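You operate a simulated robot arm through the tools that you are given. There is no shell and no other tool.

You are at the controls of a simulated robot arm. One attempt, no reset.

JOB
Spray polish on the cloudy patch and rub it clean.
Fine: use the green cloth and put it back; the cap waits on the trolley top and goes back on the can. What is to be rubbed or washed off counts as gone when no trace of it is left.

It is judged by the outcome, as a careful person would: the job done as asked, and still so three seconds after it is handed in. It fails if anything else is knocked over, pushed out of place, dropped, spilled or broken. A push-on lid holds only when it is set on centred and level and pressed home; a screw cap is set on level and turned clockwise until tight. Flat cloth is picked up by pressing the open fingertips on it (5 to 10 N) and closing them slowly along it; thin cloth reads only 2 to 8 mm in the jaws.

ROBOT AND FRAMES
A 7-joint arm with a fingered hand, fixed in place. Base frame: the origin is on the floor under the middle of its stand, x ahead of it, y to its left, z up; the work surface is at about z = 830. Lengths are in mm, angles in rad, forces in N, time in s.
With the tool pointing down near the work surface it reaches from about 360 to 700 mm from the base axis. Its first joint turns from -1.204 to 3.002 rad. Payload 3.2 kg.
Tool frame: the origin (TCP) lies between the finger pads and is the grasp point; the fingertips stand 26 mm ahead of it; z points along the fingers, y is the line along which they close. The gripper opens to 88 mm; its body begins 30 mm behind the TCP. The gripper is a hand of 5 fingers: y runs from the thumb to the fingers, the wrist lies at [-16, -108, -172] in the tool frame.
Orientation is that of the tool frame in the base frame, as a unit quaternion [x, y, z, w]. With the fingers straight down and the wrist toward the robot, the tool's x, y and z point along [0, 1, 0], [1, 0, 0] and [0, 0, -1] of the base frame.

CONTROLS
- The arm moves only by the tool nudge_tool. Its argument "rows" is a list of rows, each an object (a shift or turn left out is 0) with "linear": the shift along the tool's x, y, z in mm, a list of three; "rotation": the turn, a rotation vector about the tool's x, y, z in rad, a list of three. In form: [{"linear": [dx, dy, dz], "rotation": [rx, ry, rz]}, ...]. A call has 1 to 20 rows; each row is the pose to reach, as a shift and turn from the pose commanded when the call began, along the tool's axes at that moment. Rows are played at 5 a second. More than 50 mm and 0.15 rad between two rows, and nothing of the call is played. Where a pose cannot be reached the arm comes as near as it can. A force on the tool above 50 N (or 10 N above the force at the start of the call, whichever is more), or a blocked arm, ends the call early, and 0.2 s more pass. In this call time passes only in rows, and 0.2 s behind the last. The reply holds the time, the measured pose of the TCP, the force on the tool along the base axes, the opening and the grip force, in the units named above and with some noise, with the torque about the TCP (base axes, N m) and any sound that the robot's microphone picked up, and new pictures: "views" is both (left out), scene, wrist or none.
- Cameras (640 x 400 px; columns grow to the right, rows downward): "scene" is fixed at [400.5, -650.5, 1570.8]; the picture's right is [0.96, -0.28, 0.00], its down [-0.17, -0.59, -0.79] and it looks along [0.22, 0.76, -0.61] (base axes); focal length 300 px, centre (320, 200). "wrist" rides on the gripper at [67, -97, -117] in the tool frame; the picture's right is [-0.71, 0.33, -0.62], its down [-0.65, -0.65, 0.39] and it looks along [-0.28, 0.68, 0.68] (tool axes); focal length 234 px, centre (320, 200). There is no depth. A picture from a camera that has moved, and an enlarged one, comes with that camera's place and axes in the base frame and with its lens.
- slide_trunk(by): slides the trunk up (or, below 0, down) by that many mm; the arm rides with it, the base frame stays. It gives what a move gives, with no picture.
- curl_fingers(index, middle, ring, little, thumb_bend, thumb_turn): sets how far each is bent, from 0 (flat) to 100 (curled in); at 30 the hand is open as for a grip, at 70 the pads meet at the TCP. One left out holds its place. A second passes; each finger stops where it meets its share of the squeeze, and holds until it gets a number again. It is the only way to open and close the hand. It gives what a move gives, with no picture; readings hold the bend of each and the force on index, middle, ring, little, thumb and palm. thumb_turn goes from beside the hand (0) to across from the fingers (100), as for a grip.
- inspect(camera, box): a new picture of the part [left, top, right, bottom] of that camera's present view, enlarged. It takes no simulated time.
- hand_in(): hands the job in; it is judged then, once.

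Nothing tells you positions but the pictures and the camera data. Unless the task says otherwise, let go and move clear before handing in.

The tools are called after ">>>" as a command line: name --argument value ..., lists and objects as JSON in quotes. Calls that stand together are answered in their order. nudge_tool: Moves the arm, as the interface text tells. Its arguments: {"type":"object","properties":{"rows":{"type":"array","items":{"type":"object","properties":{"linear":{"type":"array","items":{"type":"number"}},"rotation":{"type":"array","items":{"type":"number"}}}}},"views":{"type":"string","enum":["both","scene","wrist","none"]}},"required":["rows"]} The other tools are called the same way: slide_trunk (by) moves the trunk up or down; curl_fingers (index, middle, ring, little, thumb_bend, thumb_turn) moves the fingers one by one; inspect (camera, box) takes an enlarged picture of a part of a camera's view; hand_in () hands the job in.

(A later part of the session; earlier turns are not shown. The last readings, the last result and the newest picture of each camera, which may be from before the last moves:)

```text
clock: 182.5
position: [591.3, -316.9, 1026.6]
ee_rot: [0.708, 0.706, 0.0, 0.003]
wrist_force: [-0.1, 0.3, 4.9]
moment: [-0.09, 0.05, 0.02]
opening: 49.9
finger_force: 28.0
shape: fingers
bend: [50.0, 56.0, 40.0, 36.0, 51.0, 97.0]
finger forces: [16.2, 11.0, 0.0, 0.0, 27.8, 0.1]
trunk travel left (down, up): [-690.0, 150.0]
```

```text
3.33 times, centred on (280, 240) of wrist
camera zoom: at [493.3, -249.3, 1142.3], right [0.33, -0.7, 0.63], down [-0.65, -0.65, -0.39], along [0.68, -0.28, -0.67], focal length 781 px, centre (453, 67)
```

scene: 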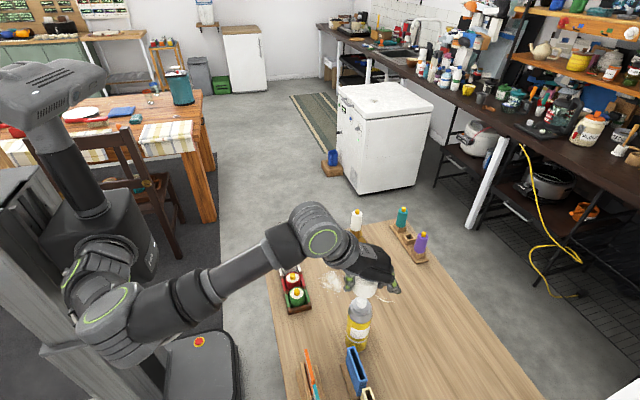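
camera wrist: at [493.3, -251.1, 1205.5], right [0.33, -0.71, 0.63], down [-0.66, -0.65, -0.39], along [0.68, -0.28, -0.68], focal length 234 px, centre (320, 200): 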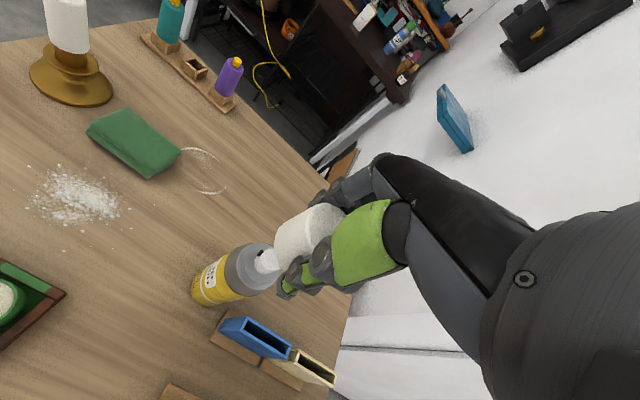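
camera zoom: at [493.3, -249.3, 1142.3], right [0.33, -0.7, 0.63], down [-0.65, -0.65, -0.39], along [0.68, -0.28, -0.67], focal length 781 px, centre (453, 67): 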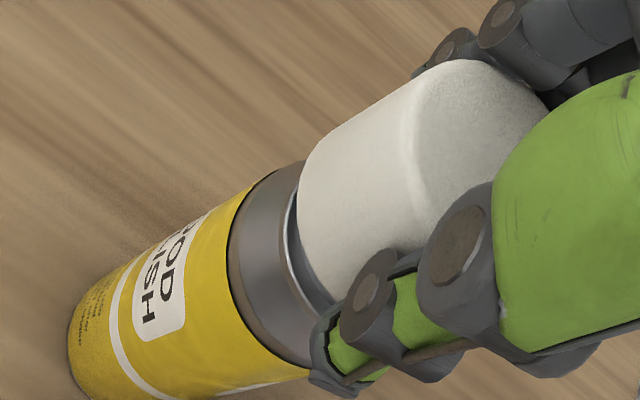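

The rim caught the collar on the -y side, so I over-corrected. I'll lift slightly, shift back, and lower again.

>>> nudge_tool --rows '[{"linear": [0, 0, -3]}, {"linear": [-2, -1, -3]}, {"linear": [-2, -1, 0]}, {"linear": [-2, -1, 1.5]}]' --views "none"

```text
clock: 183.5
position: [589.7, -320.8, 1022.7]
ee_rot: [0.709, 0.705, -0.002, 0.002]
wrist_force: [-0.3, -0.1, -0.4]
moment: [0.0, -0.02, 0.03]
opening: 49.9
finger_force: 26.3
shape: fingers
bend: [50.0, 56.0, 40.0, 36.0, 51.0, 97.0]
finger forces: [15.6, 10.0, 0.0, 0.0, 27.3, 0.0]
trunk travel left (down, up): [-690.0, 150.0]
```

It clears now. I'll continue down.

>>> nudge_tool --rows '[{"linear": [0, 0, 1]}, {"linear": [0, 0, 2]}, {"linear": [0, 0, 3]}]' --views "none"

>>> nudge_tool --rows '[{"linear": [0, 0, 1]}, {"linear": [0, 0, 2]}, {"linear": [0, 0, 3]}]' --views "none"

```text
clock: 184.3
position: [589.5, -320.0, 1020.5]
ee_rot: [0.708, 0.706, -0.002, 0.001]
wrist_force: [-0.6, -0.1, 0.0]
moment: [0.04, 0.03, 0.0]
opening: 49.9
finger_force: 26.5
shape: fingers
bend: [50.0, 56.0, 40.0, 36.0, 51.0, 97.0]
finger forces: [15.7, 10.1, 0.1, 0.1, 27.4, 0.0]
trunk travel left (down, up): [-690.0, 150.0]
```

```text
clock: 185.1
position: [589.5, -319.7, 1017.9]
ee_rot: [0.708, 0.706, -0.002, 0.002]
wrist_force: [0.0, 0.6, -0.1]
moment: [-0.03, 0.03, 0.0]
opening: 49.8
finger_force: 26.7
shape: fingers
bend: [50.0, 56.0, 40.0, 36.0, 51.0, 97.0]
finger forces: [15.6, 10.1, 0.1, 0.0, 27.4, 0.0]
trunk travel left (down, up): [-690.0, 150.0]
```

>>> nudge_tool --rows '[{"linear": [0, 0, 1]}, {"linear": [0, 0, 2]}]' --views "none"

>>> nudge_tool --rows '[{"linear": [0, 0, 1]}, {"linear": [0, 0, 2]}]' --views "none"

>>> inspect --camera "scene" --box '[335, 275, 395, 325]'

```text
clock: 185.7
position: [589.8, -320.0, 1017.2]
ee_rot: [0.708, 0.706, -0.001, 0.002]
wrist_force: [0.6, -0.5, 3.2]
moment: [-0.05, -0.05, 0.02]
opening: 49.8
finger_force: 27.5
shape: fingers
bend: [50.0, 56.0, 40.0, 36.0, 51.0, 97.0]
finger forces: [16.1, 10.9, 0.1, 0.0, 27.5, 0.0]
trunk travel left (down, up): [-690.0, 150.0]
```

```text
clock: 186.3
position: [589.2, -318.4, 1015.8]
ee_rot: [0.708, 0.706, -0.001, 0.004]
wrist_force: [1.0, -0.5, 10.2]
moment: [-0.09, -0.22, 0.0]
opening: 49.8
finger_force: 27.7
shape: fingers
bend: [50.0, 56.0, 40.0, 36.0, 51.0, 97.0]
finger forces: [16.6, 11.9, 0.1, 0.0, 27.7, 0.1]
trunk travel left (down, up): [-690.0, 150.0]
```

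```text
8.00 times, centred on (365, 300) of scene
camera zoom: at [400.5, -650.5, 1570.8], right [0.96, -0.28, 0.0], down [-0.17, -0.59, -0.79], along [0.22, 0.76, -0.61], focal length 2398 px, centre (-40, -600)
```

zoom: 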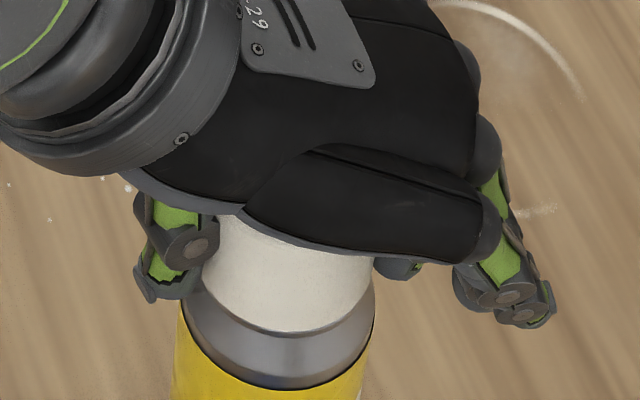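

Contact is heavier on the +x side, so I'll level the hand slightly (about 1.5°) while pressing.

>>> nudge_tool --rows '[{"linear": [0, 0, 0], "rotation": [-0.025, 0, 0]}, {"linear": [0, 0, 1], "rotation": [-0.025, 0, 0]}, {"linear": [0, 0, 2], "rotation": [-0.025, 0, 0]}]' --views "none"

```text
clock: 187.1
position: [587.6, -317.5, 1015.7]
ee_rot: [0.708, 0.706, 0.009, 0.016]
wrist_force: [1.8, -0.6, 20.8]
moment: [-0.08, 0.17, -0.01]
opening: 49.8
finger_force: 29.3
shape: fingers
bend: [49.0, 55.0, 40.0, 36.0, 51.0, 98.0]
finger forces: [17.7, 11.9, 0.1, 0.0, 28.2, 0.0]
trunk travel left (down, up): [-690.0, 150.0]
```

>>> nudge_tool --rows '[{"linear": [0, 0, 1], "rotation": [0.007, 0, 0]}, {"linear": [0, 0, 2], "rotation": [0.007, 0, 0]}, {"linear": [0, 0, 3], "rotation": [0.007, 0, 0]}]' --views "none"

>>> inspect --camera "scene" --box '[335, 275, 395, 325]'

>>> inspect --camera "wrist" --box '[220, 180, 340, 300]'

```text
clock: 187.9
position: [588.4, -317.6, 1015.9]
ee_rot: [0.708, 0.706, 0.009, 0.013]
wrist_force: [3.3, -1.6, 28.1]
moment: [-0.04, 0.11, -0.02]
opening: 50.0
finger_force: 29.6
shape: fingers
bend: [49.0, 55.0, 40.0, 36.0, 51.0, 98.0]
finger forces: [18.8, 12.5, 0.0, 0.0, 28.0, 0.0]
trunk travel left (down, up): [-690.0, 150.0]
```

```text
8.00 times, centred on (365, 300) of scene
camera zoom: at [400.5, -650.5, 1570.8], right [0.96, -0.28, 0.0], down [-0.17, -0.59, -0.79], along [0.22, 0.76, -0.61], focal length 2398 px, centre (-40, -600)
```

zoom: 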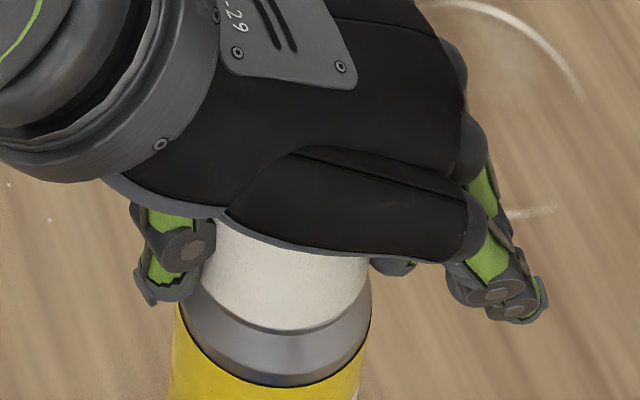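

```text
3.33 times, centred on (280, 240) of wrist
camera zoom: at [486.8, -249.5, 1128.5], right [0.31, -0.7, 0.64], down [-0.64, -0.65, -0.4], along [0.7, -0.28, -0.66], focal length 781 px, centre (453, 67)
```

zoom: 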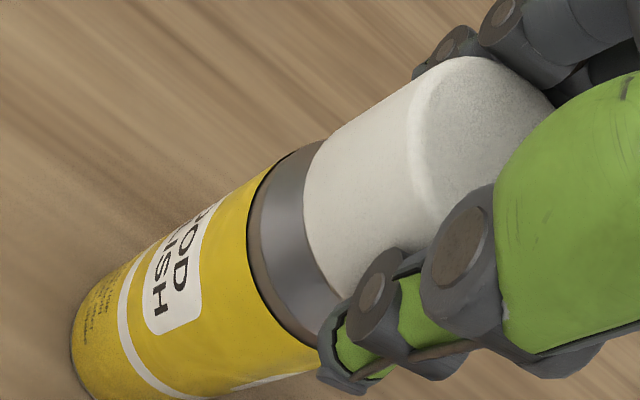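

>>> nudge_tool --rows '[{"linear": [0, 0, 1.5], "rotation": [0.004, 0, 0]}, {"linear": [0, 0, 3], "rotation": [0.004, 0, 0]}, {"linear": [0, 0, 4], "rotation": [0.004, 0, 0]}]' --views "none"

```text
clock: 188.7
position: [587.7, -315.5, 1015.2]
ee_rot: [0.707, 0.707, 0.011, 0.014]
wrist_force: [2.9, -3.5, 37.0]
moment: [-0.02, 0.09, -0.03]
opening: 49.8
finger_force: 31.1
shape: fingers
bend: [49.0, 55.0, 40.0, 36.0, 51.0, 99.0]
finger forces: [19.9, 12.9, 0.0, 0.0, 28.5, 0.0]
trunk travel left (down, up): [-690.0, 150.0]
```

I've pressed with 37 N, nearly centred. I'll relax the push and release gently.

>>> nudge_tool --rows '[{"linear": [0, 0, -4], "rotation": [0.007, 0, 0]}, {"linear": [0, 0, -7], "rotation": [0.014, 0, 0]}]' --views "none"

>>> curl_fingers --index 56 --middle 60 --thumb_bend 60

>>> curl_fingers --index 49 --middle 50 --thumb_bend 50

>>> curl_fingers --index 44 --middle 44 --thumb_bend 44

```text
clock: 189.3
position: [587.0, -317.4, 1016.6]
ee_rot: [0.708, 0.706, 0.001, 0.004]
wrist_force: [2.7, -0.7, 20.5]
moment: [-0.04, -0.41, 0.01]
opening: 49.5
finger_force: 28.4
shape: fingers
bend: [49.0, 54.0, 40.0, 36.0, 51.0, 98.0]
finger forces: [17.1, 13.0, 0.1, 0.0, 27.7, 0.0]
trunk travel left (down, up): [-690.0, 150.0]
```

```text
clock: 190.3
position: [587.3, -317.6, 1015.1]
ee_rot: [0.708, 0.706, -0.001, 0.003]
wrist_force: [1.9, 1.2, 18.8]
moment: [0.0, -0.12, 0.06]
opening: 51.6
finger_force: 16.4
shape: fingers
bend: [48.0, 53.0, 40.0, 36.0, 50.0, 98.0]
finger forces: [11.7, 5.9, 0.1, 0.0, 14.6, 0.0]
trunk travel left (down, up): [-690.0, 150.0]
```

```text
clock: 191.3
position: [590.7, -319.6, 1011.1]
ee_rot: [0.708, 0.706, -0.003, 0.002]
wrist_force: [-0.3, -0.7, -0.5]
moment: [0.0, 0.02, -0.01]
opening: 53.7
finger_force: 4.1
shape: fingers
bend: [46.0, 50.0, 40.0, 36.0, 48.0, 97.0]
finger forces: [4.4, 0.1, 0.0, 0.1, 4.2, 0.0]
trunk travel left (down, up): [-690.0, 150.0]
```

```text
clock: 192.3
position: [590.0, -319.3, 1011.6]
ee_rot: [0.709, 0.706, -0.002, 0.002]
wrist_force: [0.1, -0.8, 0.4]
moment: [0.02, 0.02, -0.01]
opening: 58.5
finger_force: 0.1
shape: fingers
bend: [44.0, 44.0, 40.0, 36.0, 44.0, 96.0]
finger forces: [0.0, 0.0, 0.1, 0.0, 0.1, 0.1]
trunk travel left (down, up): [-690.0, 150.0]
```

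>>> curl_fingers --index 30 --middle 30 --ring 30 --little 30 --thumb_bend 30

>>> nudge_tool --rows '[{"linear": [0, 0, -30]}, {"linear": [0, 0, -65]}, {"linear": [0, 0, -100]}]' --views "none"

>>> inspect --camera "scene" --box '[320, 280, 400, 360]'

>>> inspect --camera "wrist" --box '[170, 220, 310, 320]'

```text
clock: 193.3
position: [589.6, -321.4, 1012.1]
ee_rot: [0.708, 0.706, -0.002, 0.002]
wrist_force: [0.1, -0.5, 0.7]
moment: [-0.01, 0.03, 0.0]
opening: 87.8
finger_force: 0.0
shape: fingers
bend: [30.0, 30.0, 30.0, 30.0, 30.0, 94.0]
finger forces: [0.0, 0.0, 0.0, 0.0, 0.0, 0.1]
trunk travel left (down, up): [-690.0, 150.0]
```

```text
clock: 194.1
position: [588.9, -318.1, 1111.0]
ee_rot: [0.708, 0.707, -0.003, 0.001]
wrist_force: [0.1, 1.1, -0.7]
moment: [0.01, 0.02, -0.04]
opening: 87.8
finger_force: 0.1
shape: fingers
bend: [30.0, 30.0, 30.0, 30.0, 30.0, 94.0]
finger forces: [0.0, 0.0, 0.0, 0.0, 0.0, 0.1]
trunk travel left (down, up): [-690.0, 150.0]
```

```text
5.00 times, centred on (360, 320) of scene
camera zoom: at [400.5, -650.5, 1570.8], right [0.96, -0.28, 0.0], down [-0.17, -0.59, -0.79], along [0.22, 0.76, -0.61], focal length 1498 px, centre (120, -400)
```

zoom: 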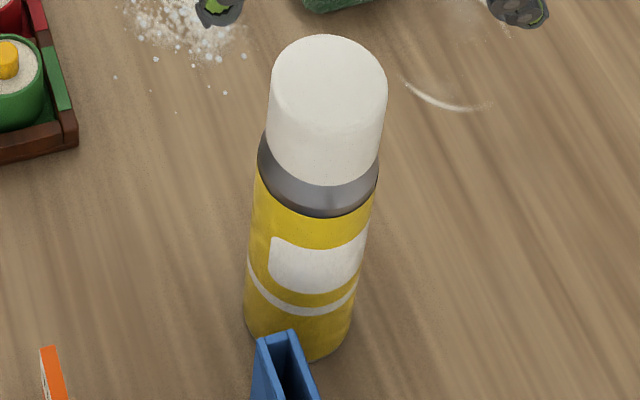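

```text
4.00 times, centred on (240, 270) of wrist
camera zoom: at [493.4, -251.2, 1227.4], right [0.33, -0.71, 0.63], down [-0.66, -0.65, -0.38], along [0.68, -0.29, -0.68], focal length 937 px, centre (640, -80)
```

zoom: 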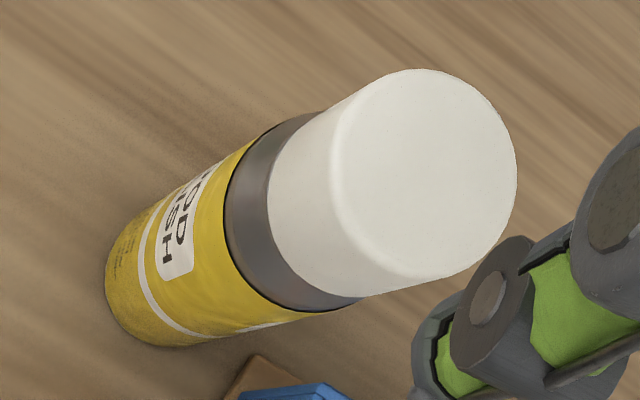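

The cap sits well but seems to lean about 2° toward the robot. I'll press once more with the fist, aiming slightly to the far side of centre to level it.

>>> curl_fingers --index 100 --middle 100 --ring 100 --little 100 --thumb_bend 0 --thumb_turn 0

>>> nudge_tool --rows '[{"linear": [6, -8, 30]}, {"linear": [13, -15, 65]}, {"linear": [13, -15, 82]}, {"linear": [13, -15, 86]}]' --views "none"

>>> nudge_tool --rows '[{"linear": [0, 0, 1]}, {"linear": [0, 0, 2]}, {"linear": [0, 0, 3]}]' --views "none"

```text
clock: 195.1
position: [589.5, -317.6, 1112.1]
ee_rot: [0.708, 0.706, -0.001, 0.002]
wrist_force: [0.3, 0.6, -0.5]
moment: [-0.02, 0.0, 0.01]
opening: 80.8
finger_force: 0.0
shape: fingers
bend: [100.0, 100.0, 100.0, 100.0, 1.0, 0.0]
finger forces: [0.1, 0.0, 0.0, 0.0, 0.1, 0.0]
trunk travel left (down, up): [-690.0, 150.0]
```

```text
clock: 196.1
position: [575.1, -306.6, 1026.4]
ee_rot: [0.708, 0.706, -0.002, 0.002]
wrist_force: [-0.6, -0.3, -0.6]
moment: [-0.01, -0.02, 0.02]
opening: 80.8
finger_force: 0.0
shape: fingers
bend: [100.0, 100.0, 100.0, 100.0, 1.0, 0.0]
finger forces: [0.0, 0.1, 0.0, 0.0, 0.0, 0.0]
trunk travel left (down, up): [-690.0, 150.0]
```

```text
clock: 196.9
position: [574.8, -305.6, 1022.7]
ee_rot: [0.708, 0.706, -0.001, 0.002]
wrist_force: [-0.3, -0.1, 0.2]
moment: [0.0, -0.02, 0.0]
opening: 81.0
finger_force: 0.1
shape: fingers
bend: [100.0, 100.0, 100.0, 100.0, 1.0, 0.0]
finger forces: [0.1, 0.1, 0.0, 0.1, 0.0, 0.1]
trunk travel left (down, up): [-690.0, 150.0]
```

>>> nudge_tool --rows '[{"linear": [0, 0, 1]}, {"linear": [0, 0, 2]}, {"linear": [0, 0, 3]}]' --views "none"

>>> nudge_tool --rows '[{"linear": [0, 0, 1]}, {"linear": [0, 0, 2]}, {"linear": [0, 0, 4]}]' --views "none"

```text
clock: 197.7
position: [574.5, -305.5, 1021.8]
ee_rot: [0.708, 0.706, -0.001, 0.004]
wrist_force: [1.5, -0.1, 7.4]
moment: [-0.07, -0.12, 0.02]
opening: 81.1
finger_force: 4.0
shape: fingers
bend: [100.0, 100.0, 100.0, 100.0, 1.0, 0.0]
finger forces: [0.1, 7.2, 0.1, 0.0, 0.0, 0.0]
trunk travel left (down, up): [-690.0, 150.0]
```

```text
clock: 198.5
position: [573.3, -304.6, 1020.7]
ee_rot: [0.708, 0.706, 0.002, 0.007]
wrist_force: [3.6, -1.9, 24.9]
moment: [-0.27, -0.44, -0.03]
opening: 81.0
finger_force: 12.2
shape: fingers
bend: [100.0, 100.0, 100.0, 100.0, 1.0, 0.0]
finger forces: [0.0, 24.2, 0.1, 0.1, 0.0, 0.0]
trunk travel left (down, up): [-690.0, 150.0]
```

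>>> nudge_tool --rows '[{"linear": [0, 0, 2]}, {"linear": [0, 0, 3.5]}, {"linear": [0, 0, 3.5]}]' --views "none"

>>> nudge_tool --rows '[{"linear": [0, 0, -15]}, {"linear": [0, 0, -50]}, {"linear": [0, 0, -90]}]' --views "none"

>>> inspect --camera "scene" --box '[320, 280, 400, 360]'

>>> inspect --camera "wrist" --box '[190, 230, 330, 340]'

```text
clock: 199.3
position: [572.9, -303.3, 1020.2]
ee_rot: [0.707, 0.707, 0.005, 0.01]
wrist_force: [5.4, -3.5, 33.6]
moment: [-0.38, -0.66, -0.03]
opening: 81.0
finger_force: 16.9
shape: fingers
bend: [100.0, 100.0, 100.0, 100.0, 1.0, 0.0]
finger forces: [0.0, 33.5, 0.0, 0.0, 0.1, 0.0]
trunk travel left (down, up): [-690.0, 150.0]
```

```text
clock: 200.1
position: [576.7, -306.0, 1102.5]
ee_rot: [0.709, 0.706, -0.003, 0.0]
wrist_force: [-0.4, -1.1, -0.1]
moment: [-0.01, 0.03, -0.02]
opening: 81.0
finger_force: 0.0
shape: fingers
bend: [100.0, 100.0, 100.0, 100.0, 1.0, 0.0]
finger forces: [0.0, 0.0, 0.0, 0.0, 0.0, 0.0]
trunk travel left (down, up): [-690.0, 150.0]
```

```text
5.00 times, centred on (360, 320) of scene
camera zoom: at [400.5, -650.5, 1570.8], right [0.96, -0.28, 0.0], down [-0.17, -0.59, -0.79], along [0.22, 0.76, -0.61], focal length 1498 px, centre (120, -400)
```

zoom: 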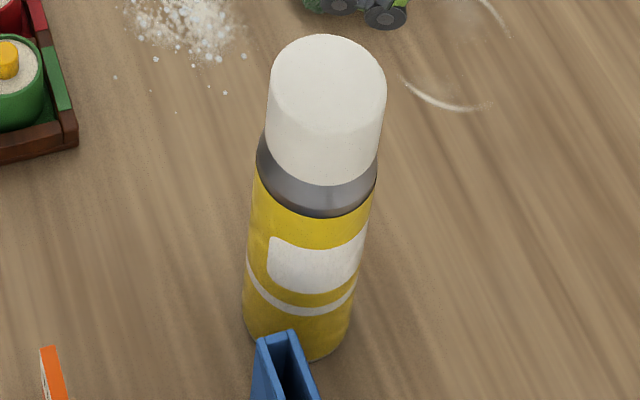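

```text
3.64 times, centred on (260, 285) of wrist
camera zoom: at [477.9, -238.3, 1218.5], right [0.33, -0.71, 0.63], down [-0.66, -0.65, -0.38], along [0.68, -0.28, -0.68], focal length 852 px, centre (538, -109)
```

zoom: 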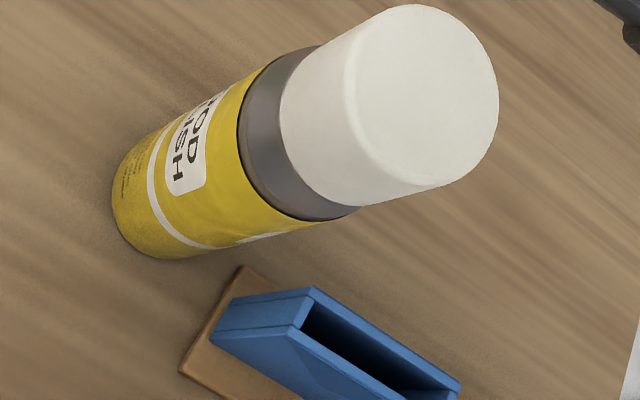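

>>> inspect --camera "scene" --box '[340, 284, 380, 326]'

>>> inspect --camera "wrist" --box '[235, 225, 305, 290]'

```text
9.52 times, centred on (360, 305) of scene
camera zoom: at [400.5, -650.5, 1570.8], right [0.96, -0.28, 0.0], down [-0.17, -0.59, -0.79], along [0.22, 0.76, -0.61], focal length 2854 px, centre (-61, -800)
```

zoom: 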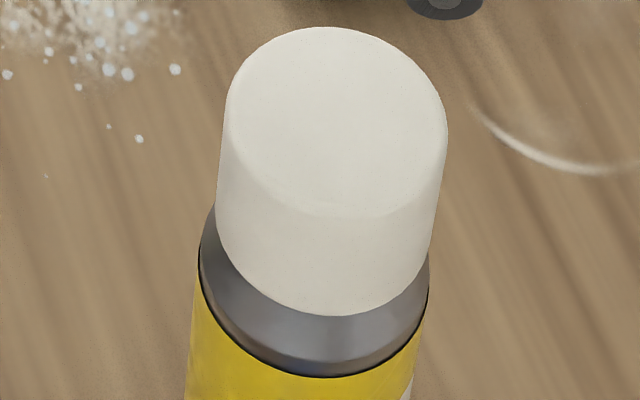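

```text
6.15 times, centred on (270, 258) of wrist
camera zoom: at [477.9, -238.3, 1218.5], right [0.33, -0.71, 0.63], down [-0.66, -0.65, -0.38], along [0.68, -0.28, -0.68], focal length 1441 px, centre (628, -154)
```

zoom: 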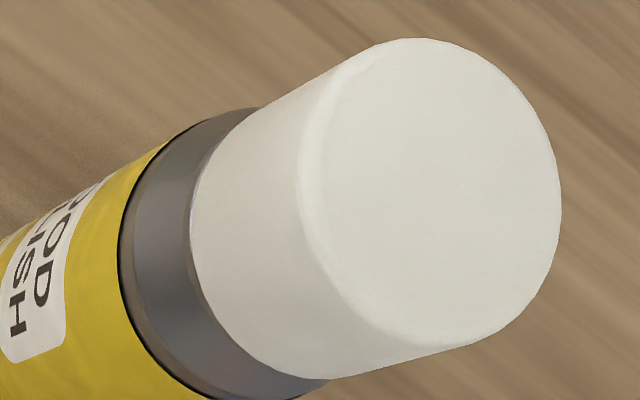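

Compared pixel for pixel with the first pictures, the cap is now seated at the same height and level as originally. Next is the cloth. I'll open the hand and move over it.

>>> curl_fingers --index 30 --middle 30 --ring 30 --little 30 --thumb_bend 30 --thumb_turn 97

>>> nudge_tool --rows '[{"linear": [35, 10, 0]}, {"linear": [75, 25, 0]}, {"linear": [115, 45, 10]}, {"linear": [150, 65, 35]}, {"linear": [180, 85, 65]}, {"linear": [200, 100, 95]}, {"linear": [206, 108, 125]}]' --views "both"

>>> inspect --camera "wrist" --box '[140, 180, 360, 360]'

>>> inspect --camera "scene" --box '[300, 210, 420, 330]'

```text
clock: 201.1
position: [575.7, -306.5, 1102.5]
ee_rot: [0.709, 0.705, -0.002, 0.002]
wrist_force: [0.7, -0.7, -0.3]
moment: [-0.01, 0.0, 0.0]
opening: 88.2
finger_force: 0.1
shape: fingers
bend: [30.0, 30.0, 30.0, 30.0, 30.0, 94.0]
finger forces: [0.0, 0.0, 0.0, 0.0, 0.0, 0.0]
trunk travel left (down, up): [-690.0, 150.0]
```

```text
clock: 202.7
position: [685.4, -101.5, 975.2]
ee_rot: [0.709, 0.705, -0.002, 0.002]
wrist_force: [-0.2, 0.2, 0.5]
moment: [-0.03, -0.01, 0.01]
opening: 88.1
finger_force: 0.0
shape: fingers
bend: [30.0, 30.0, 30.0, 30.0, 30.0, 94.0]
finger forces: [0.0, 0.1, 0.0, 0.0, 0.1, 0.0]
trunk travel left (down, up): [-690.0, 150.0]
camera wrist: at [588.3, -34.1, 1091.7], right [0.33, -0.71, 0.63], down [-0.66, -0.65, -0.39], along [0.68, -0.28, -0.68], focal length 234 px, centre (320, 200)
```

scene: 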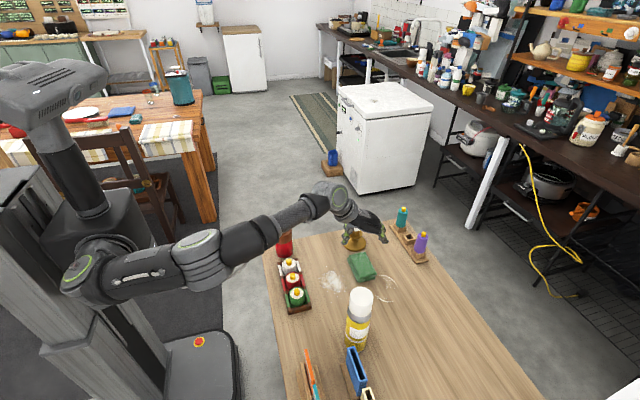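
wrist: 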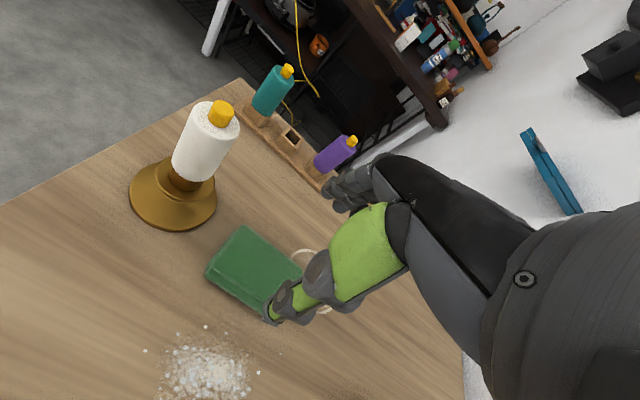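

```text
2.22 times, centred on (250, 270) of wrist
camera zoom: at [588.3, -34.1, 1091.7], right [0.33, -0.71, 0.63], down [-0.66, -0.65, -0.39], along [0.68, -0.28, -0.68], focal length 520 px, centre (476, 44)
```

zoom: 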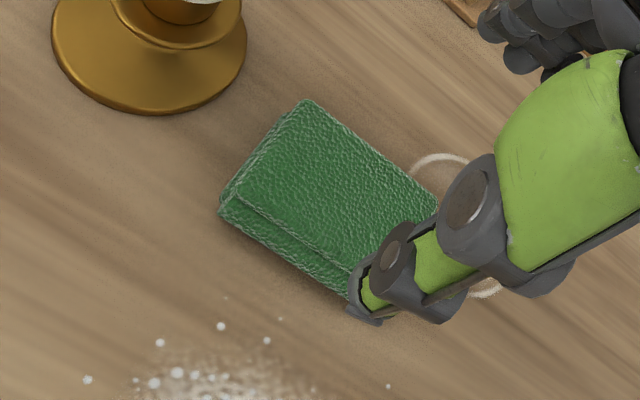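

```text
3.33 times, centred on (360, 270) of scene
camera zoom: at [400.5, -650.5, 1570.8], right [0.96, -0.28, 0.0], down [-0.17, -0.59, -0.79], along [0.22, 0.76, -0.61], focal length 999 px, centre (187, -33)
```

zoom: 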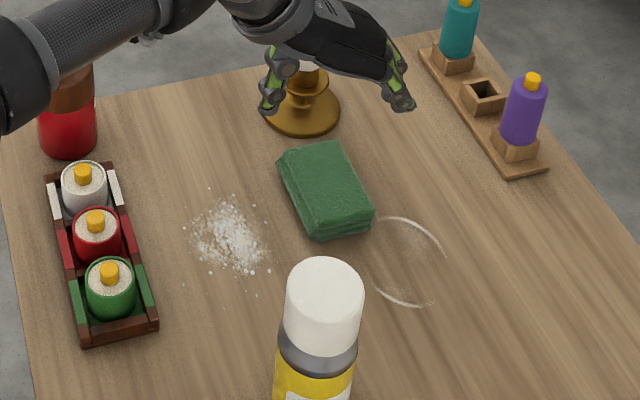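

Combining both views, the cloth pad is about 55 x 87 x 24 mm, centred at (693, -108), with its long side along y. I'll come down straddling its width with the fingertips about 8 mm above the table.

>>> nudge_tool --rows '[{"linear": [4, 7, 30]}, {"linear": [4, 7.5, 65]}, {"linear": [4, 7.5, 95]}, {"linear": [4, 7.5, 109]}]' --views "none"

>>> inspect --camera "wrist" --box '[160, 150, 400, 350]'

>>> inspect --camera "scene" --box '[320, 220, 410, 310]'

```text
clock: 203.7
position: [693.3, -98.3, 865.9]
ee_rot: [0.709, 0.706, -0.002, 0.001]
wrist_force: [0.4, 0.1, -0.4]
moment: [0.02, 0.01, 0.01]
opening: 88.5
finger_force: 0.1
shape: fingers
bend: [30.0, 30.0, 30.0, 30.0, 30.0, 94.0]
finger forces: [0.0, 0.0, 0.0, 0.1, 0.0, 0.0]
trunk travel left (down, up): [-690.0, 150.0]
```

```text
2.00 times, centred on (280, 250) of wrist
camera zoom: at [595.3, -29.9, 982.0], right [0.33, -0.71, 0.63], down [-0.66, -0.65, -0.38], along [0.68, -0.28, -0.68], focal length 468 px, centre (400, 100)
```

zoom: 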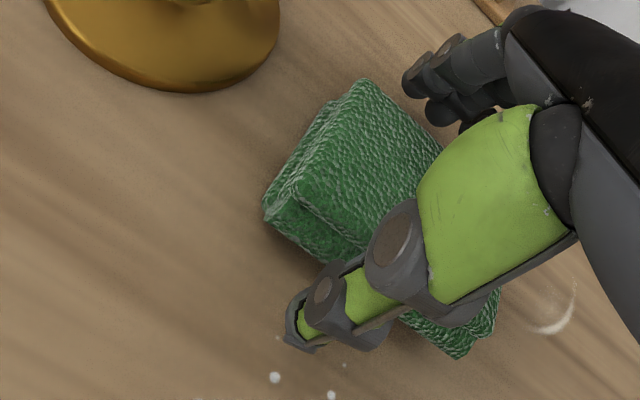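

```text
4.44 times, centred on (365, 265) of scene
camera zoom: at [400.5, -650.5, 1570.8], right [0.96, -0.28, 0.0], down [-0.17, -0.59, -0.79], along [0.22, 0.76, -0.61], focal length 1332 px, centre (120, -89)
```

zoom: 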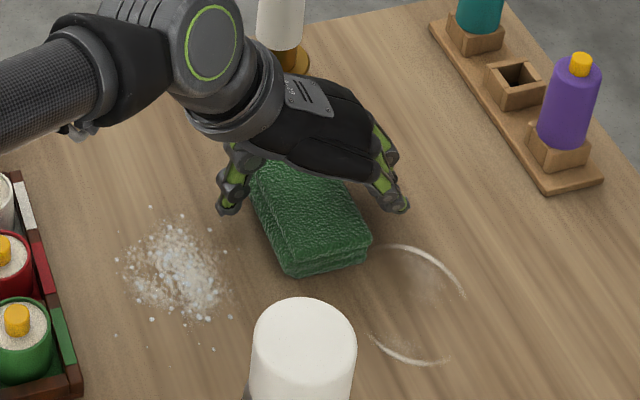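

The hand straddles the cloth. I'll close slowly.

>>> nudge_tool --rows '[{"linear": [-6, 0, 0]}]' --views "none"

>>> curl_fingers --index 42 --middle 42 --ring 42 --little 42 --thumb_bend 42 --thumb_turn 97

>>> curl_fingers --index 46 --middle 46 --ring 46 --little 46 --thumb_bend 46

>>> curl_fingers --index 52 --middle 52 --ring 52 --little 52 --thumb_bend 54

>>> inspect --camera "wrist" --box '[160, 150, 400, 350]'

```text
clock: 204.1
position: [692.2, -103.9, 865.7]
ee_rot: [0.708, 0.706, -0.003, 0.001]
wrist_force: [0.9, 0.2, 0.1]
moment: [0.01, -0.01, 0.02]
opening: 88.5
finger_force: 0.0
shape: fingers
bend: [30.0, 30.0, 30.0, 30.0, 30.0, 94.0]
finger forces: [0.0, 0.0, 0.0, 0.0, 0.1, 0.1]
trunk travel left (down, up): [-690.0, 150.0]
```

```text
clock: 205.1
position: [692.1, -104.2, 867.3]
ee_rot: [0.708, 0.706, -0.001, 0.002]
wrist_force: [-0.4, -0.5, -0.1]
moment: [0.01, 0.0, 0.0]
opening: 63.3
finger_force: 0.1
shape: fingers
bend: [42.0, 42.0, 42.0, 42.0, 42.0, 96.0]
finger forces: [0.0, 0.0, 0.0, 0.0, 0.1, 0.0]
trunk travel left (down, up): [-690.0, 150.0]
```

```text
clock: 206.1
position: [691.6, -103.9, 867.9]
ee_rot: [0.708, 0.706, -0.002, 0.001]
wrist_force: [-0.8, -0.7, 1.1]
moment: [0.0, 0.04, -0.05]
opening: 59.8
finger_force: 2.2
shape: fingers
bend: [44.0, 46.0, 45.0, 46.0, 44.0, 96.0]
finger forces: [2.1, 0.1, 0.3, 0.1, 2.3, 0.0]
trunk travel left (down, up): [-690.0, 150.0]
```

```text
clock: 207.1
position: [691.9, -102.8, 866.5]
ee_rot: [0.709, 0.706, -0.002, 0.002]
wrist_force: [0.6, -0.3, 2.5]
moment: [-0.04, 0.05, 0.02]
opening: 58.8
finger_force: 10.9
shape: fingers
bend: [47.0, 49.0, 49.0, 51.0, 45.0, 96.0]
finger forces: [5.8, 2.2, 2.2, 0.9, 10.0, 0.0]
trunk travel left (down, up): [-690.0, 150.0]
```

```text
2.00 times, centred on (280, 250) of wrist
camera zoom: at [594.7, -35.9, 982.8], right [0.33, -0.71, 0.63], down [-0.66, -0.65, -0.39], along [0.68, -0.28, -0.68], focal length 468 px, centre (400, 100)
```

zoom: 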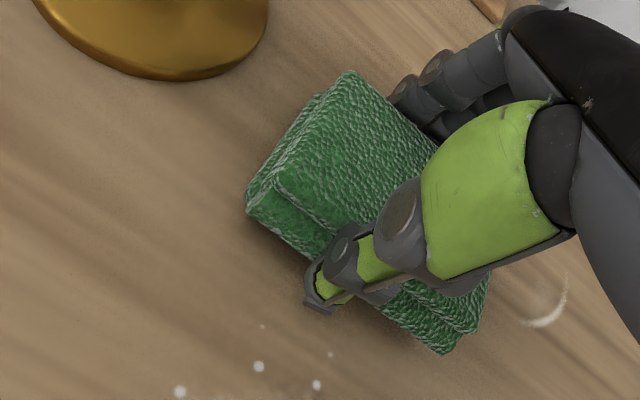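

The cloth is held by all four fingers and the thumb at about 10 N. I'll lift it slightly to test.

>>> nudge_tool --rows '[{"linear": [0, 0, -8]}, {"linear": [0, 0, -20]}, {"linear": [0, 0, -35]}]' --views "none"

>>> inspect --camera "wrist" --box '[160, 150, 400, 350]'

>>> inspect --camera "scene" --box '[310, 210, 420, 310]'

```text
clock: 207.9
position: [690.0, -104.1, 901.8]
ee_rot: [0.709, 0.706, -0.003, 0.001]
wrist_force: [0.0, -0.2, -0.8]
moment: [0.02, -0.02, 0.03]
opening: 58.7
finger_force: 9.6
shape: fingers
bend: [47.0, 49.0, 49.0, 51.0, 45.0, 96.0]
finger forces: [5.3, 2.1, 2.1, 0.6, 9.5, 0.0]
trunk travel left (down, up): [-690.0, 150.0]
```

```text
2.00 times, centred on (280, 250) of wrist
camera zoom: at [594.0, -35.8, 1018.1], right [0.33, -0.71, 0.63], down [-0.66, -0.65, -0.38], along [0.68, -0.28, -0.68], focal length 468 px, centre (400, 100)
```

zoom: 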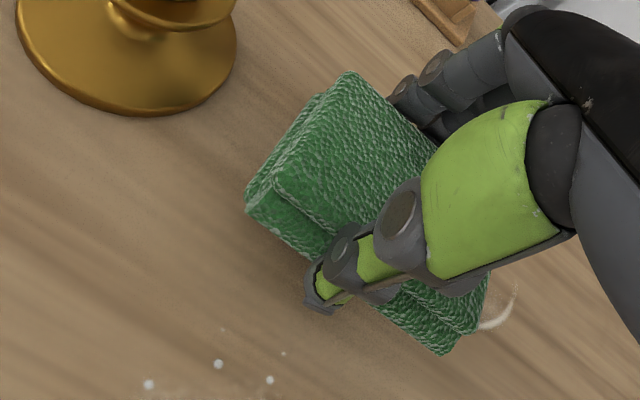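

```text
4.00 times, centred on (365, 260) of scene
camera zoom: at [400.5, -650.5, 1570.8], right [0.96, -0.28, 0.0], down [-0.17, -0.59, -0.79], along [0.22, 0.76, -0.61], focal length 1199 px, centre (140, -40)
```

zoom: 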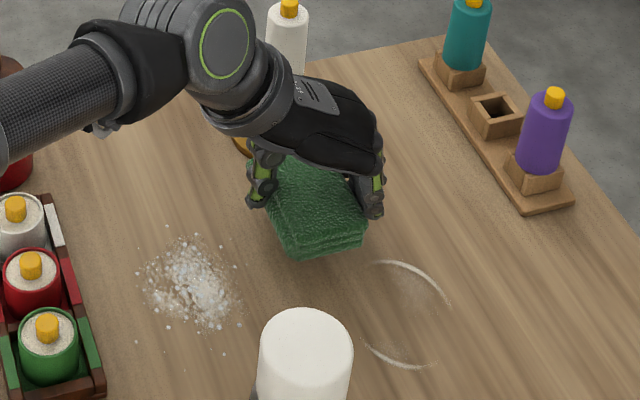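

The cloth comes up cleanly. I'll firm the grip a bit and carry it over the patch.

>>> curl_fingers --index 55 --middle 56 --ring 57 --little 58 --thumb_bend 62

>>> nudge_tool --rows '[{"linear": [-5, -32, 0]}, {"linear": [-10, -64, 0]}, {"linear": [-15, -97, 0]}, {"linear": [-15, -97, 20]}, {"linear": [-15, -97, 31]}]' --views "none"

>>> inspect --camera "scene" --box '[290, 220, 400, 320]'

```text
clock: 208.9
position: [691.8, -103.0, 901.9]
ee_rot: [0.708, 0.706, -0.001, 0.002]
wrist_force: [-0.6, 0.1, 0.0]
moment: [0.06, -0.03, 0.01]
opening: 59.1
finger_force: 16.9
shape: fingers
bend: [48.0, 51.0, 51.0, 56.0, 47.0, 95.0]
finger forces: [8.1, 4.3, 3.7, 1.3, 17.2, 0.1]
trunk travel left (down, up): [-690.0, 150.0]
```

```text
clock: 210.1
position: [594.0, -117.9, 872.1]
ee_rot: [0.708, 0.706, -0.002, 0.001]
wrist_force: [-0.2, 0.1, -1.1]
moment: [-0.01, 0.0, 0.01]
opening: 58.8
finger_force: 17.1
shape: fingers
bend: [48.0, 51.0, 51.0, 56.0, 47.0, 95.0]
finger forces: [8.2, 4.2, 3.6, 1.3, 16.8, 0.0]
trunk travel left (down, up): [-690.0, 150.0]
```

```text
4.00 times, centred on (345, 270) of scene
camera zoom: at [400.5, -650.5, 1570.8], right [0.96, -0.28, 0.0], down [-0.17, -0.59, -0.79], along [0.22, 0.76, -0.61], focal length 1199 px, centre (220, -80)
```

zoom: 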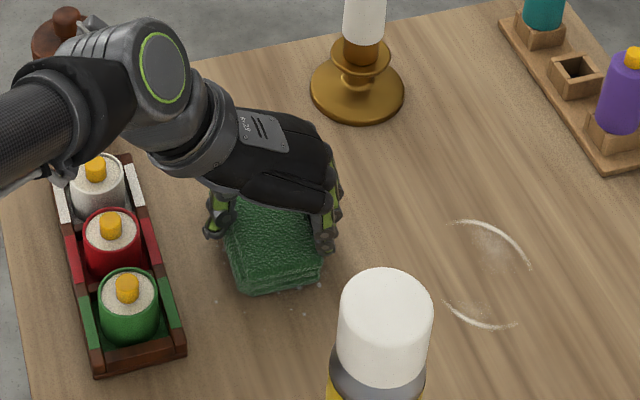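

>>> nudge_tool --rows '[{"linear": [0, 0, 2]}, {"linear": [0, 0, 4]}, {"linear": [0, 0, 5.5]}]' --views "none"

>>> nudge_tool --rows '[{"linear": [0, 0, 1]}, {"linear": [0, 0, 2]}]' --views "none"

```text
clock: 210.9
position: [594.3, -118.5, 866.8]
ee_rot: [0.708, 0.706, 0.0, 0.003]
wrist_force: [1.2, 0.6, 8.7]
moment: [-0.04, 0.32, 0.02]
opening: 58.8
finger_force: 19.5
shape: fingers
bend: [48.0, 51.0, 51.0, 56.0, 47.0, 95.0]
finger forces: [7.7, 4.3, 3.8, 3.0, 20.8, 0.1]
trunk travel left (down, up): [-690.0, 150.0]
```

```text
clock: 211.5
position: [593.0, -118.2, 868.4]
ee_rot: [0.708, 0.706, 0.0, 0.004]
wrist_force: [3.5, -0.9, 19.0]
moment: [-0.09, 0.42, 0.02]
opening: 58.7
finger_force: 23.2
shape: fingers
bend: [48.0, 51.0, 51.0, 56.0, 47.0, 96.0]
finger forces: [8.6, 4.7, 4.3, 3.7, 24.8, 0.1]
trunk travel left (down, up): [-690.0, 150.0]
```

That is 19 N and heavier on the thumb side. I'll ease off to about 8 N and level the pad slightly before rubbing.

>>> nudge_tool --rows '[{"linear": [0, 0, -2.5], "rotation": [0.03, 0, 0]}, {"linear": [0, 0, -2], "rotation": [0.045, 0, 0]}]' --views "none"

```text
clock: 212.1
position: [594.6, -118.0, 867.6]
ee_rot: [0.708, 0.706, -0.016, -0.013]
wrist_force: [6.5, -0.8, 14.1]
moment: [-0.49, -0.57, 0.13]
opening: 59.0
finger_force: 22.3
shape: fingers
bend: [47.0, 50.0, 51.0, 55.0, 48.0, 96.0]
finger forces: [10.0, 5.4, 4.7, 9.2, 15.7, 0.0]
trunk travel left (down, up): [-690.0, 150.0]
```

>>> nudge_tool --rows '[{"linear": [0, 0, -1.5], "rotation": [-0.025, 0, 0]}]' --views "none"

```text
clock: 212.5
position: [591.8, -116.9, 868.1]
ee_rot: [0.708, 0.706, -0.009, -0.006]
wrist_force: [4.9, 0.2, 12.3]
moment: [-0.25, -0.17, 0.07]
opening: 58.8
finger_force: 21.1
shape: fingers
bend: [47.0, 50.0, 51.0, 55.0, 48.0, 96.0]
finger forces: [9.7, 5.0, 4.6, 5.8, 17.6, 0.1]
trunk travel left (down, up): [-690.0, 150.0]
```

The pad is now pressing evenly at about 12 N. I'll rub back and forth across the patch.

>>> nudge_tool --rows '[{"linear": [0, 12, 0]}, {"linear": [0, 24, 0]}, {"linear": [0, 34, 0]}, {"linear": [0, 22, 0]}, {"linear": [0, 10, 0]}, {"linear": [0, -2, 0]}, {"linear": [0, -14, 0]}, {"linear": [0, -26, 0]}, {"linear": [0, -14, 0]}, {"linear": [0, -2, 0]}, {"linear": [0, 10, 0]}, {"linear": [0, 22, 0]}, {"linear": [0, 34, 0]}, {"linear": [0, 22, 0]}, {"linear": [0, 10, 0]}, {"linear": [0, -2, 0]}, {"linear": [0, -14, 0]}, {"linear": [0, -26, 0]}, {"linear": [0, -13, 0]}, {"linear": [0, 0, 0]}]' --views "both"

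>>> inspect --camera "scene" --box '[290, 220, 400, 320]'

```text
clock: 216.7
position: [592.1, -118.3, 868.9]
ee_rot: [0.708, 0.706, -0.009, -0.004]
wrist_force: [-2.4, 0.3, 5.4]
moment: [-0.15, -0.04, -0.09]
opening: 59.0
finger_force: 18.6
shape: fingers
bend: [48.0, 51.0, 51.0, 56.0, 48.0, 95.0]
finger forces: [7.7, 4.0, 3.4, 3.4, 18.7, 0.0]
trunk travel left (down, up): [-690.0, 150.0]
camera wrist: at [498.1, -50.6, 985.7], right [0.34, -0.7, 0.62], down [-0.66, -0.65, -0.37], along [0.67, -0.29, -0.69], focal length 234 px, centre (320, 200)
```

scene: 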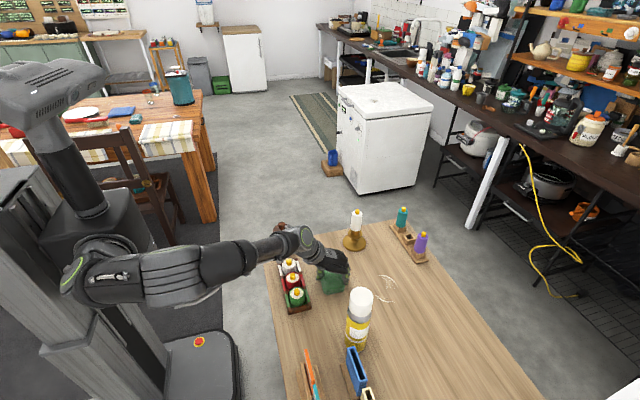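
wrist: 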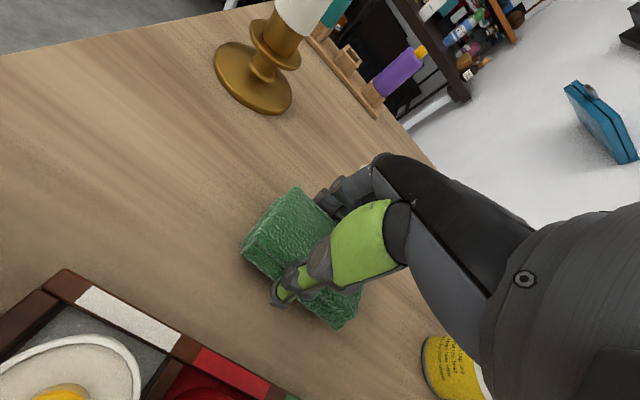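

```text
4.00 times, centred on (345, 270) of scene
camera zoom: at [400.5, -650.5, 1570.8], right [0.96, -0.28, 0.0], down [-0.17, -0.59, -0.79], along [0.22, 0.76, -0.61], focal length 1199 px, centre (220, -80)
```

zoom: 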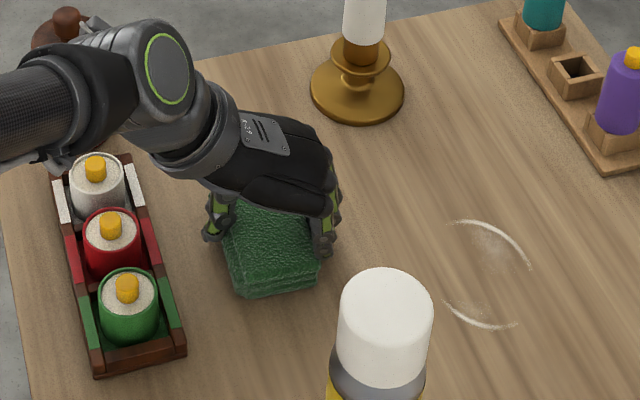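

The droplets are disappearing. I'll add another set of strokes along y and in a loop, with slightly more pressure, to catch the edges.

>>> nudge_tool --rows '[{"linear": [-13, 0, 1.5]}, {"linear": [-26, 8, 1.5]}, {"linear": [-36, 18, 1.5]}, {"linear": [-36, 30, 1.5]}, {"linear": [-24, 36, 1.5]}, {"linear": [-10, 38, 1.5]}, {"linear": [4, 34, 1.5]}, {"linear": [16, 26, 1.5]}, {"linear": [24, 14, 1.5]}, {"linear": [24, 0, 1.5]}, {"linear": [20, -12, 1.5]}, {"linear": [8, -22, 1.5]}, {"linear": [-6, -24, 1.5]}, {"linear": [-20, -20, 1.5]}, {"linear": [-34, -12, 1.5]}, {"linear": [-40, 0, 1.5]}, {"linear": [-30, 10, 1.5]}, {"linear": [-16, 12, 1.5]}, {"linear": [-2, 8, 1.5]}, {"linear": [0, 0, 1.5]}]' --views "none"

>>> nudge_tool --rows '[{"linear": [0, 0, -10]}, {"linear": [0, 0, -35]}, {"linear": [15, 40, -60]}, {"linear": [15, 80, -60]}]' --views "both"

>>> inspect --camera "scene" --box '[300, 240, 400, 320]'

```text
clock: 220.9
position: [594.5, -116.1, 867.8]
ee_rot: [0.708, 0.706, -0.007, -0.004]
wrist_force: [6.9, -2.3, 13.9]
moment: [-0.26, -0.2, 0.07]
opening: 58.8
finger_force: 21.2
shape: fingers
bend: [47.0, 50.0, 51.0, 55.0, 48.0, 97.0]
finger forces: [10.1, 5.4, 5.1, 5.3, 17.4, 0.0]
trunk travel left (down, up): [-690.0, 150.0]
```

```text
clock: 221.9
position: [676.2, -103.1, 922.2]
ee_rot: [0.708, 0.706, -0.011, -0.007]
wrist_force: [0.0, 0.1, -0.7]
moment: [-0.01, 0.0, -0.01]
opening: 58.9
finger_force: 15.8
shape: fingers
bend: [47.0, 51.0, 51.0, 56.0, 48.0, 96.0]
finger forces: [7.5, 4.1, 3.6, 1.3, 16.0, 0.1]
trunk travel left (down, up): [-690.0, 150.0]
camera wrist: at [582.4, -35.5, 1040.7], right [0.35, -0.7, 0.62], down [-0.66, -0.65, -0.37], along [0.66, -0.28, -0.69], focal length 234 px, centre (320, 200)
```

scene: 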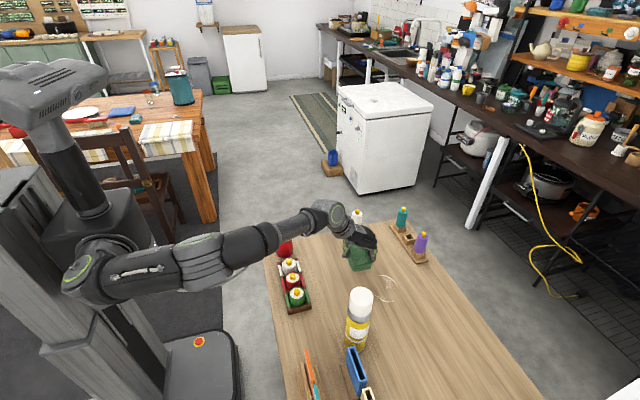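
wrist: 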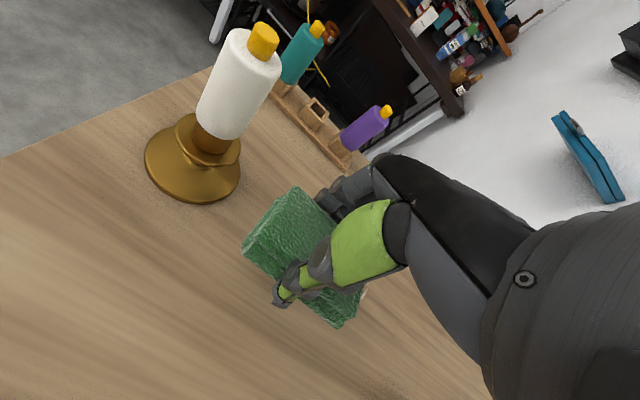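

```text
5.00 times, centred on (350, 280) of scene
camera zoom: at [400.5, -650.5, 1570.8], right [0.96, -0.28, 0.0], down [-0.17, -0.59, -0.79], along [0.22, 0.76, -0.61], focal length 1498 px, centre (170, -200)
```

zoom: 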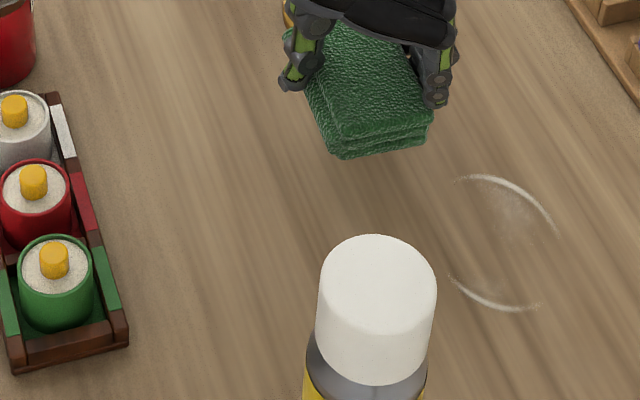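

The cloudy patch and the droplets look gone. I'll zoom in for any remaining trace.

>>> inspect --camera "scene" --box '[310, 255, 370, 300]'

>>> inspect --camera "scene" --box '[310, 285, 370, 330]'

>>> inspect --camera "scene" --box '[290, 225, 350, 270]'

```text
8.89 times, centred on (340, 278) of scene
camera zoom: at [400.5, -650.5, 1570.8], right [0.96, -0.28, 0.0], down [-0.17, -0.59, -0.79], along [0.22, 0.76, -0.61], focal length 2664 px, centre (142, -489)
```

zoom: 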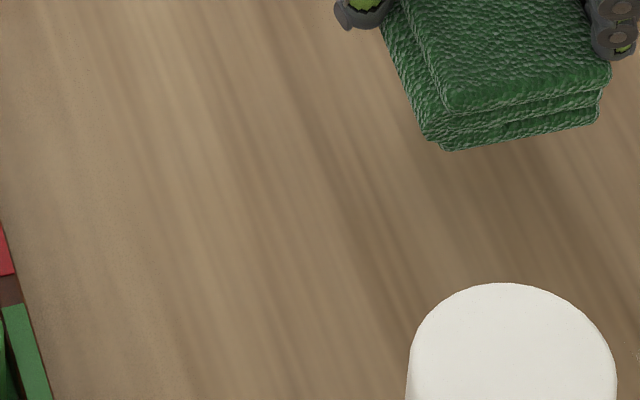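

```text
8.89 times, centred on (340, 308) of scene
camera zoom: at [400.5, -650.5, 1570.8], right [0.96, -0.28, 0.0], down [-0.17, -0.59, -0.79], along [0.22, 0.76, -0.61], focal length 2664 px, centre (142, -756)
```

zoom: 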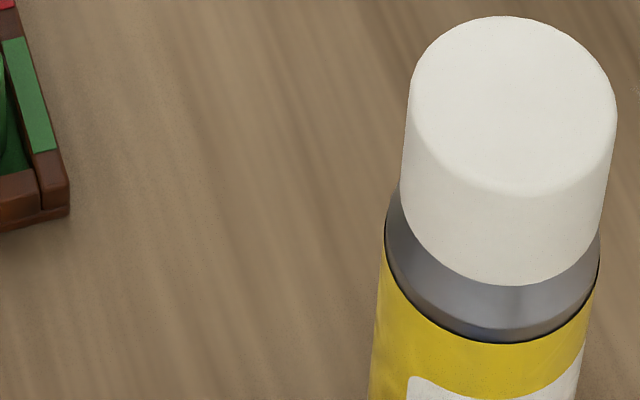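

```text
8.89 times, centred on (320, 248) of scene
camera zoom: at [400.5, -650.5, 1570.8], right [0.96, -0.28, 0.0], down [-0.17, -0.59, -0.79], along [0.22, 0.76, -0.61], focal length 2664 px, centre (320, -222)
```

zoom: 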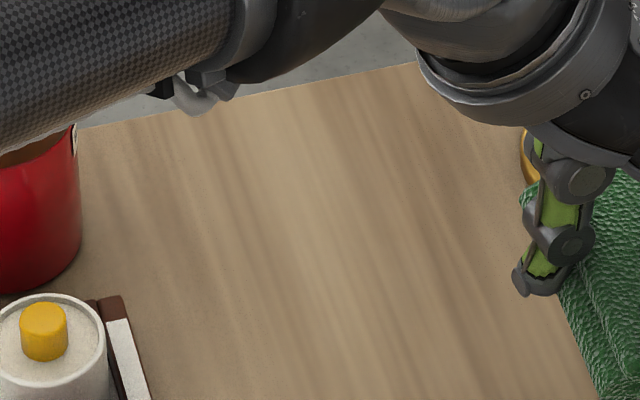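

The wood is clean. I'll put the cloth back exactly where it was, starting with moving above its place and squaring the hand.

>>> nudge_tool --rows '[{"linear": [0, 8, 15], "rotation": [-0.01, 0, 0]}, {"linear": [0, 16, 35], "rotation": [-0.02, 0, 0]}, {"linear": [0, 16, 50], "rotation": [-0.02, 0, 0]}]' --views "none"

>>> inspect --camera "scene" --box '[320, 230, 400, 290]'

```text
clock: 222.7
position: [692.5, -102.5, 873.7]
ee_rot: [0.708, 0.706, -0.001, 0.002]
wrist_force: [0.2, -0.4, -0.8]
moment: [-0.02, -0.01, -0.02]
opening: 58.6
finger_force: 15.8
shape: fingers
bend: [47.0, 51.0, 51.0, 56.0, 48.0, 96.0]
finger forces: [7.4, 4.0, 3.6, 1.2, 15.9, 0.0]
trunk travel left (down, up): [-690.0, 150.0]
```

```text
6.67 times, centred on (360, 260) of scene
camera zoom: at [400.5, -650.5, 1570.8], right [0.96, -0.28, 0.0], down [-0.17, -0.59, -0.79], along [0.22, 0.76, -0.61], focal length 1998 px, centre (53, -200)
```

zoom: 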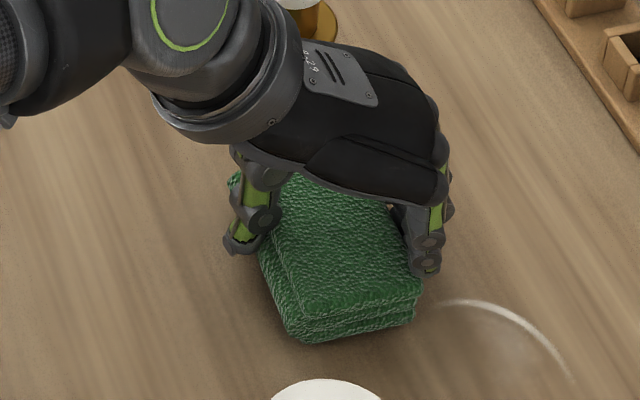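

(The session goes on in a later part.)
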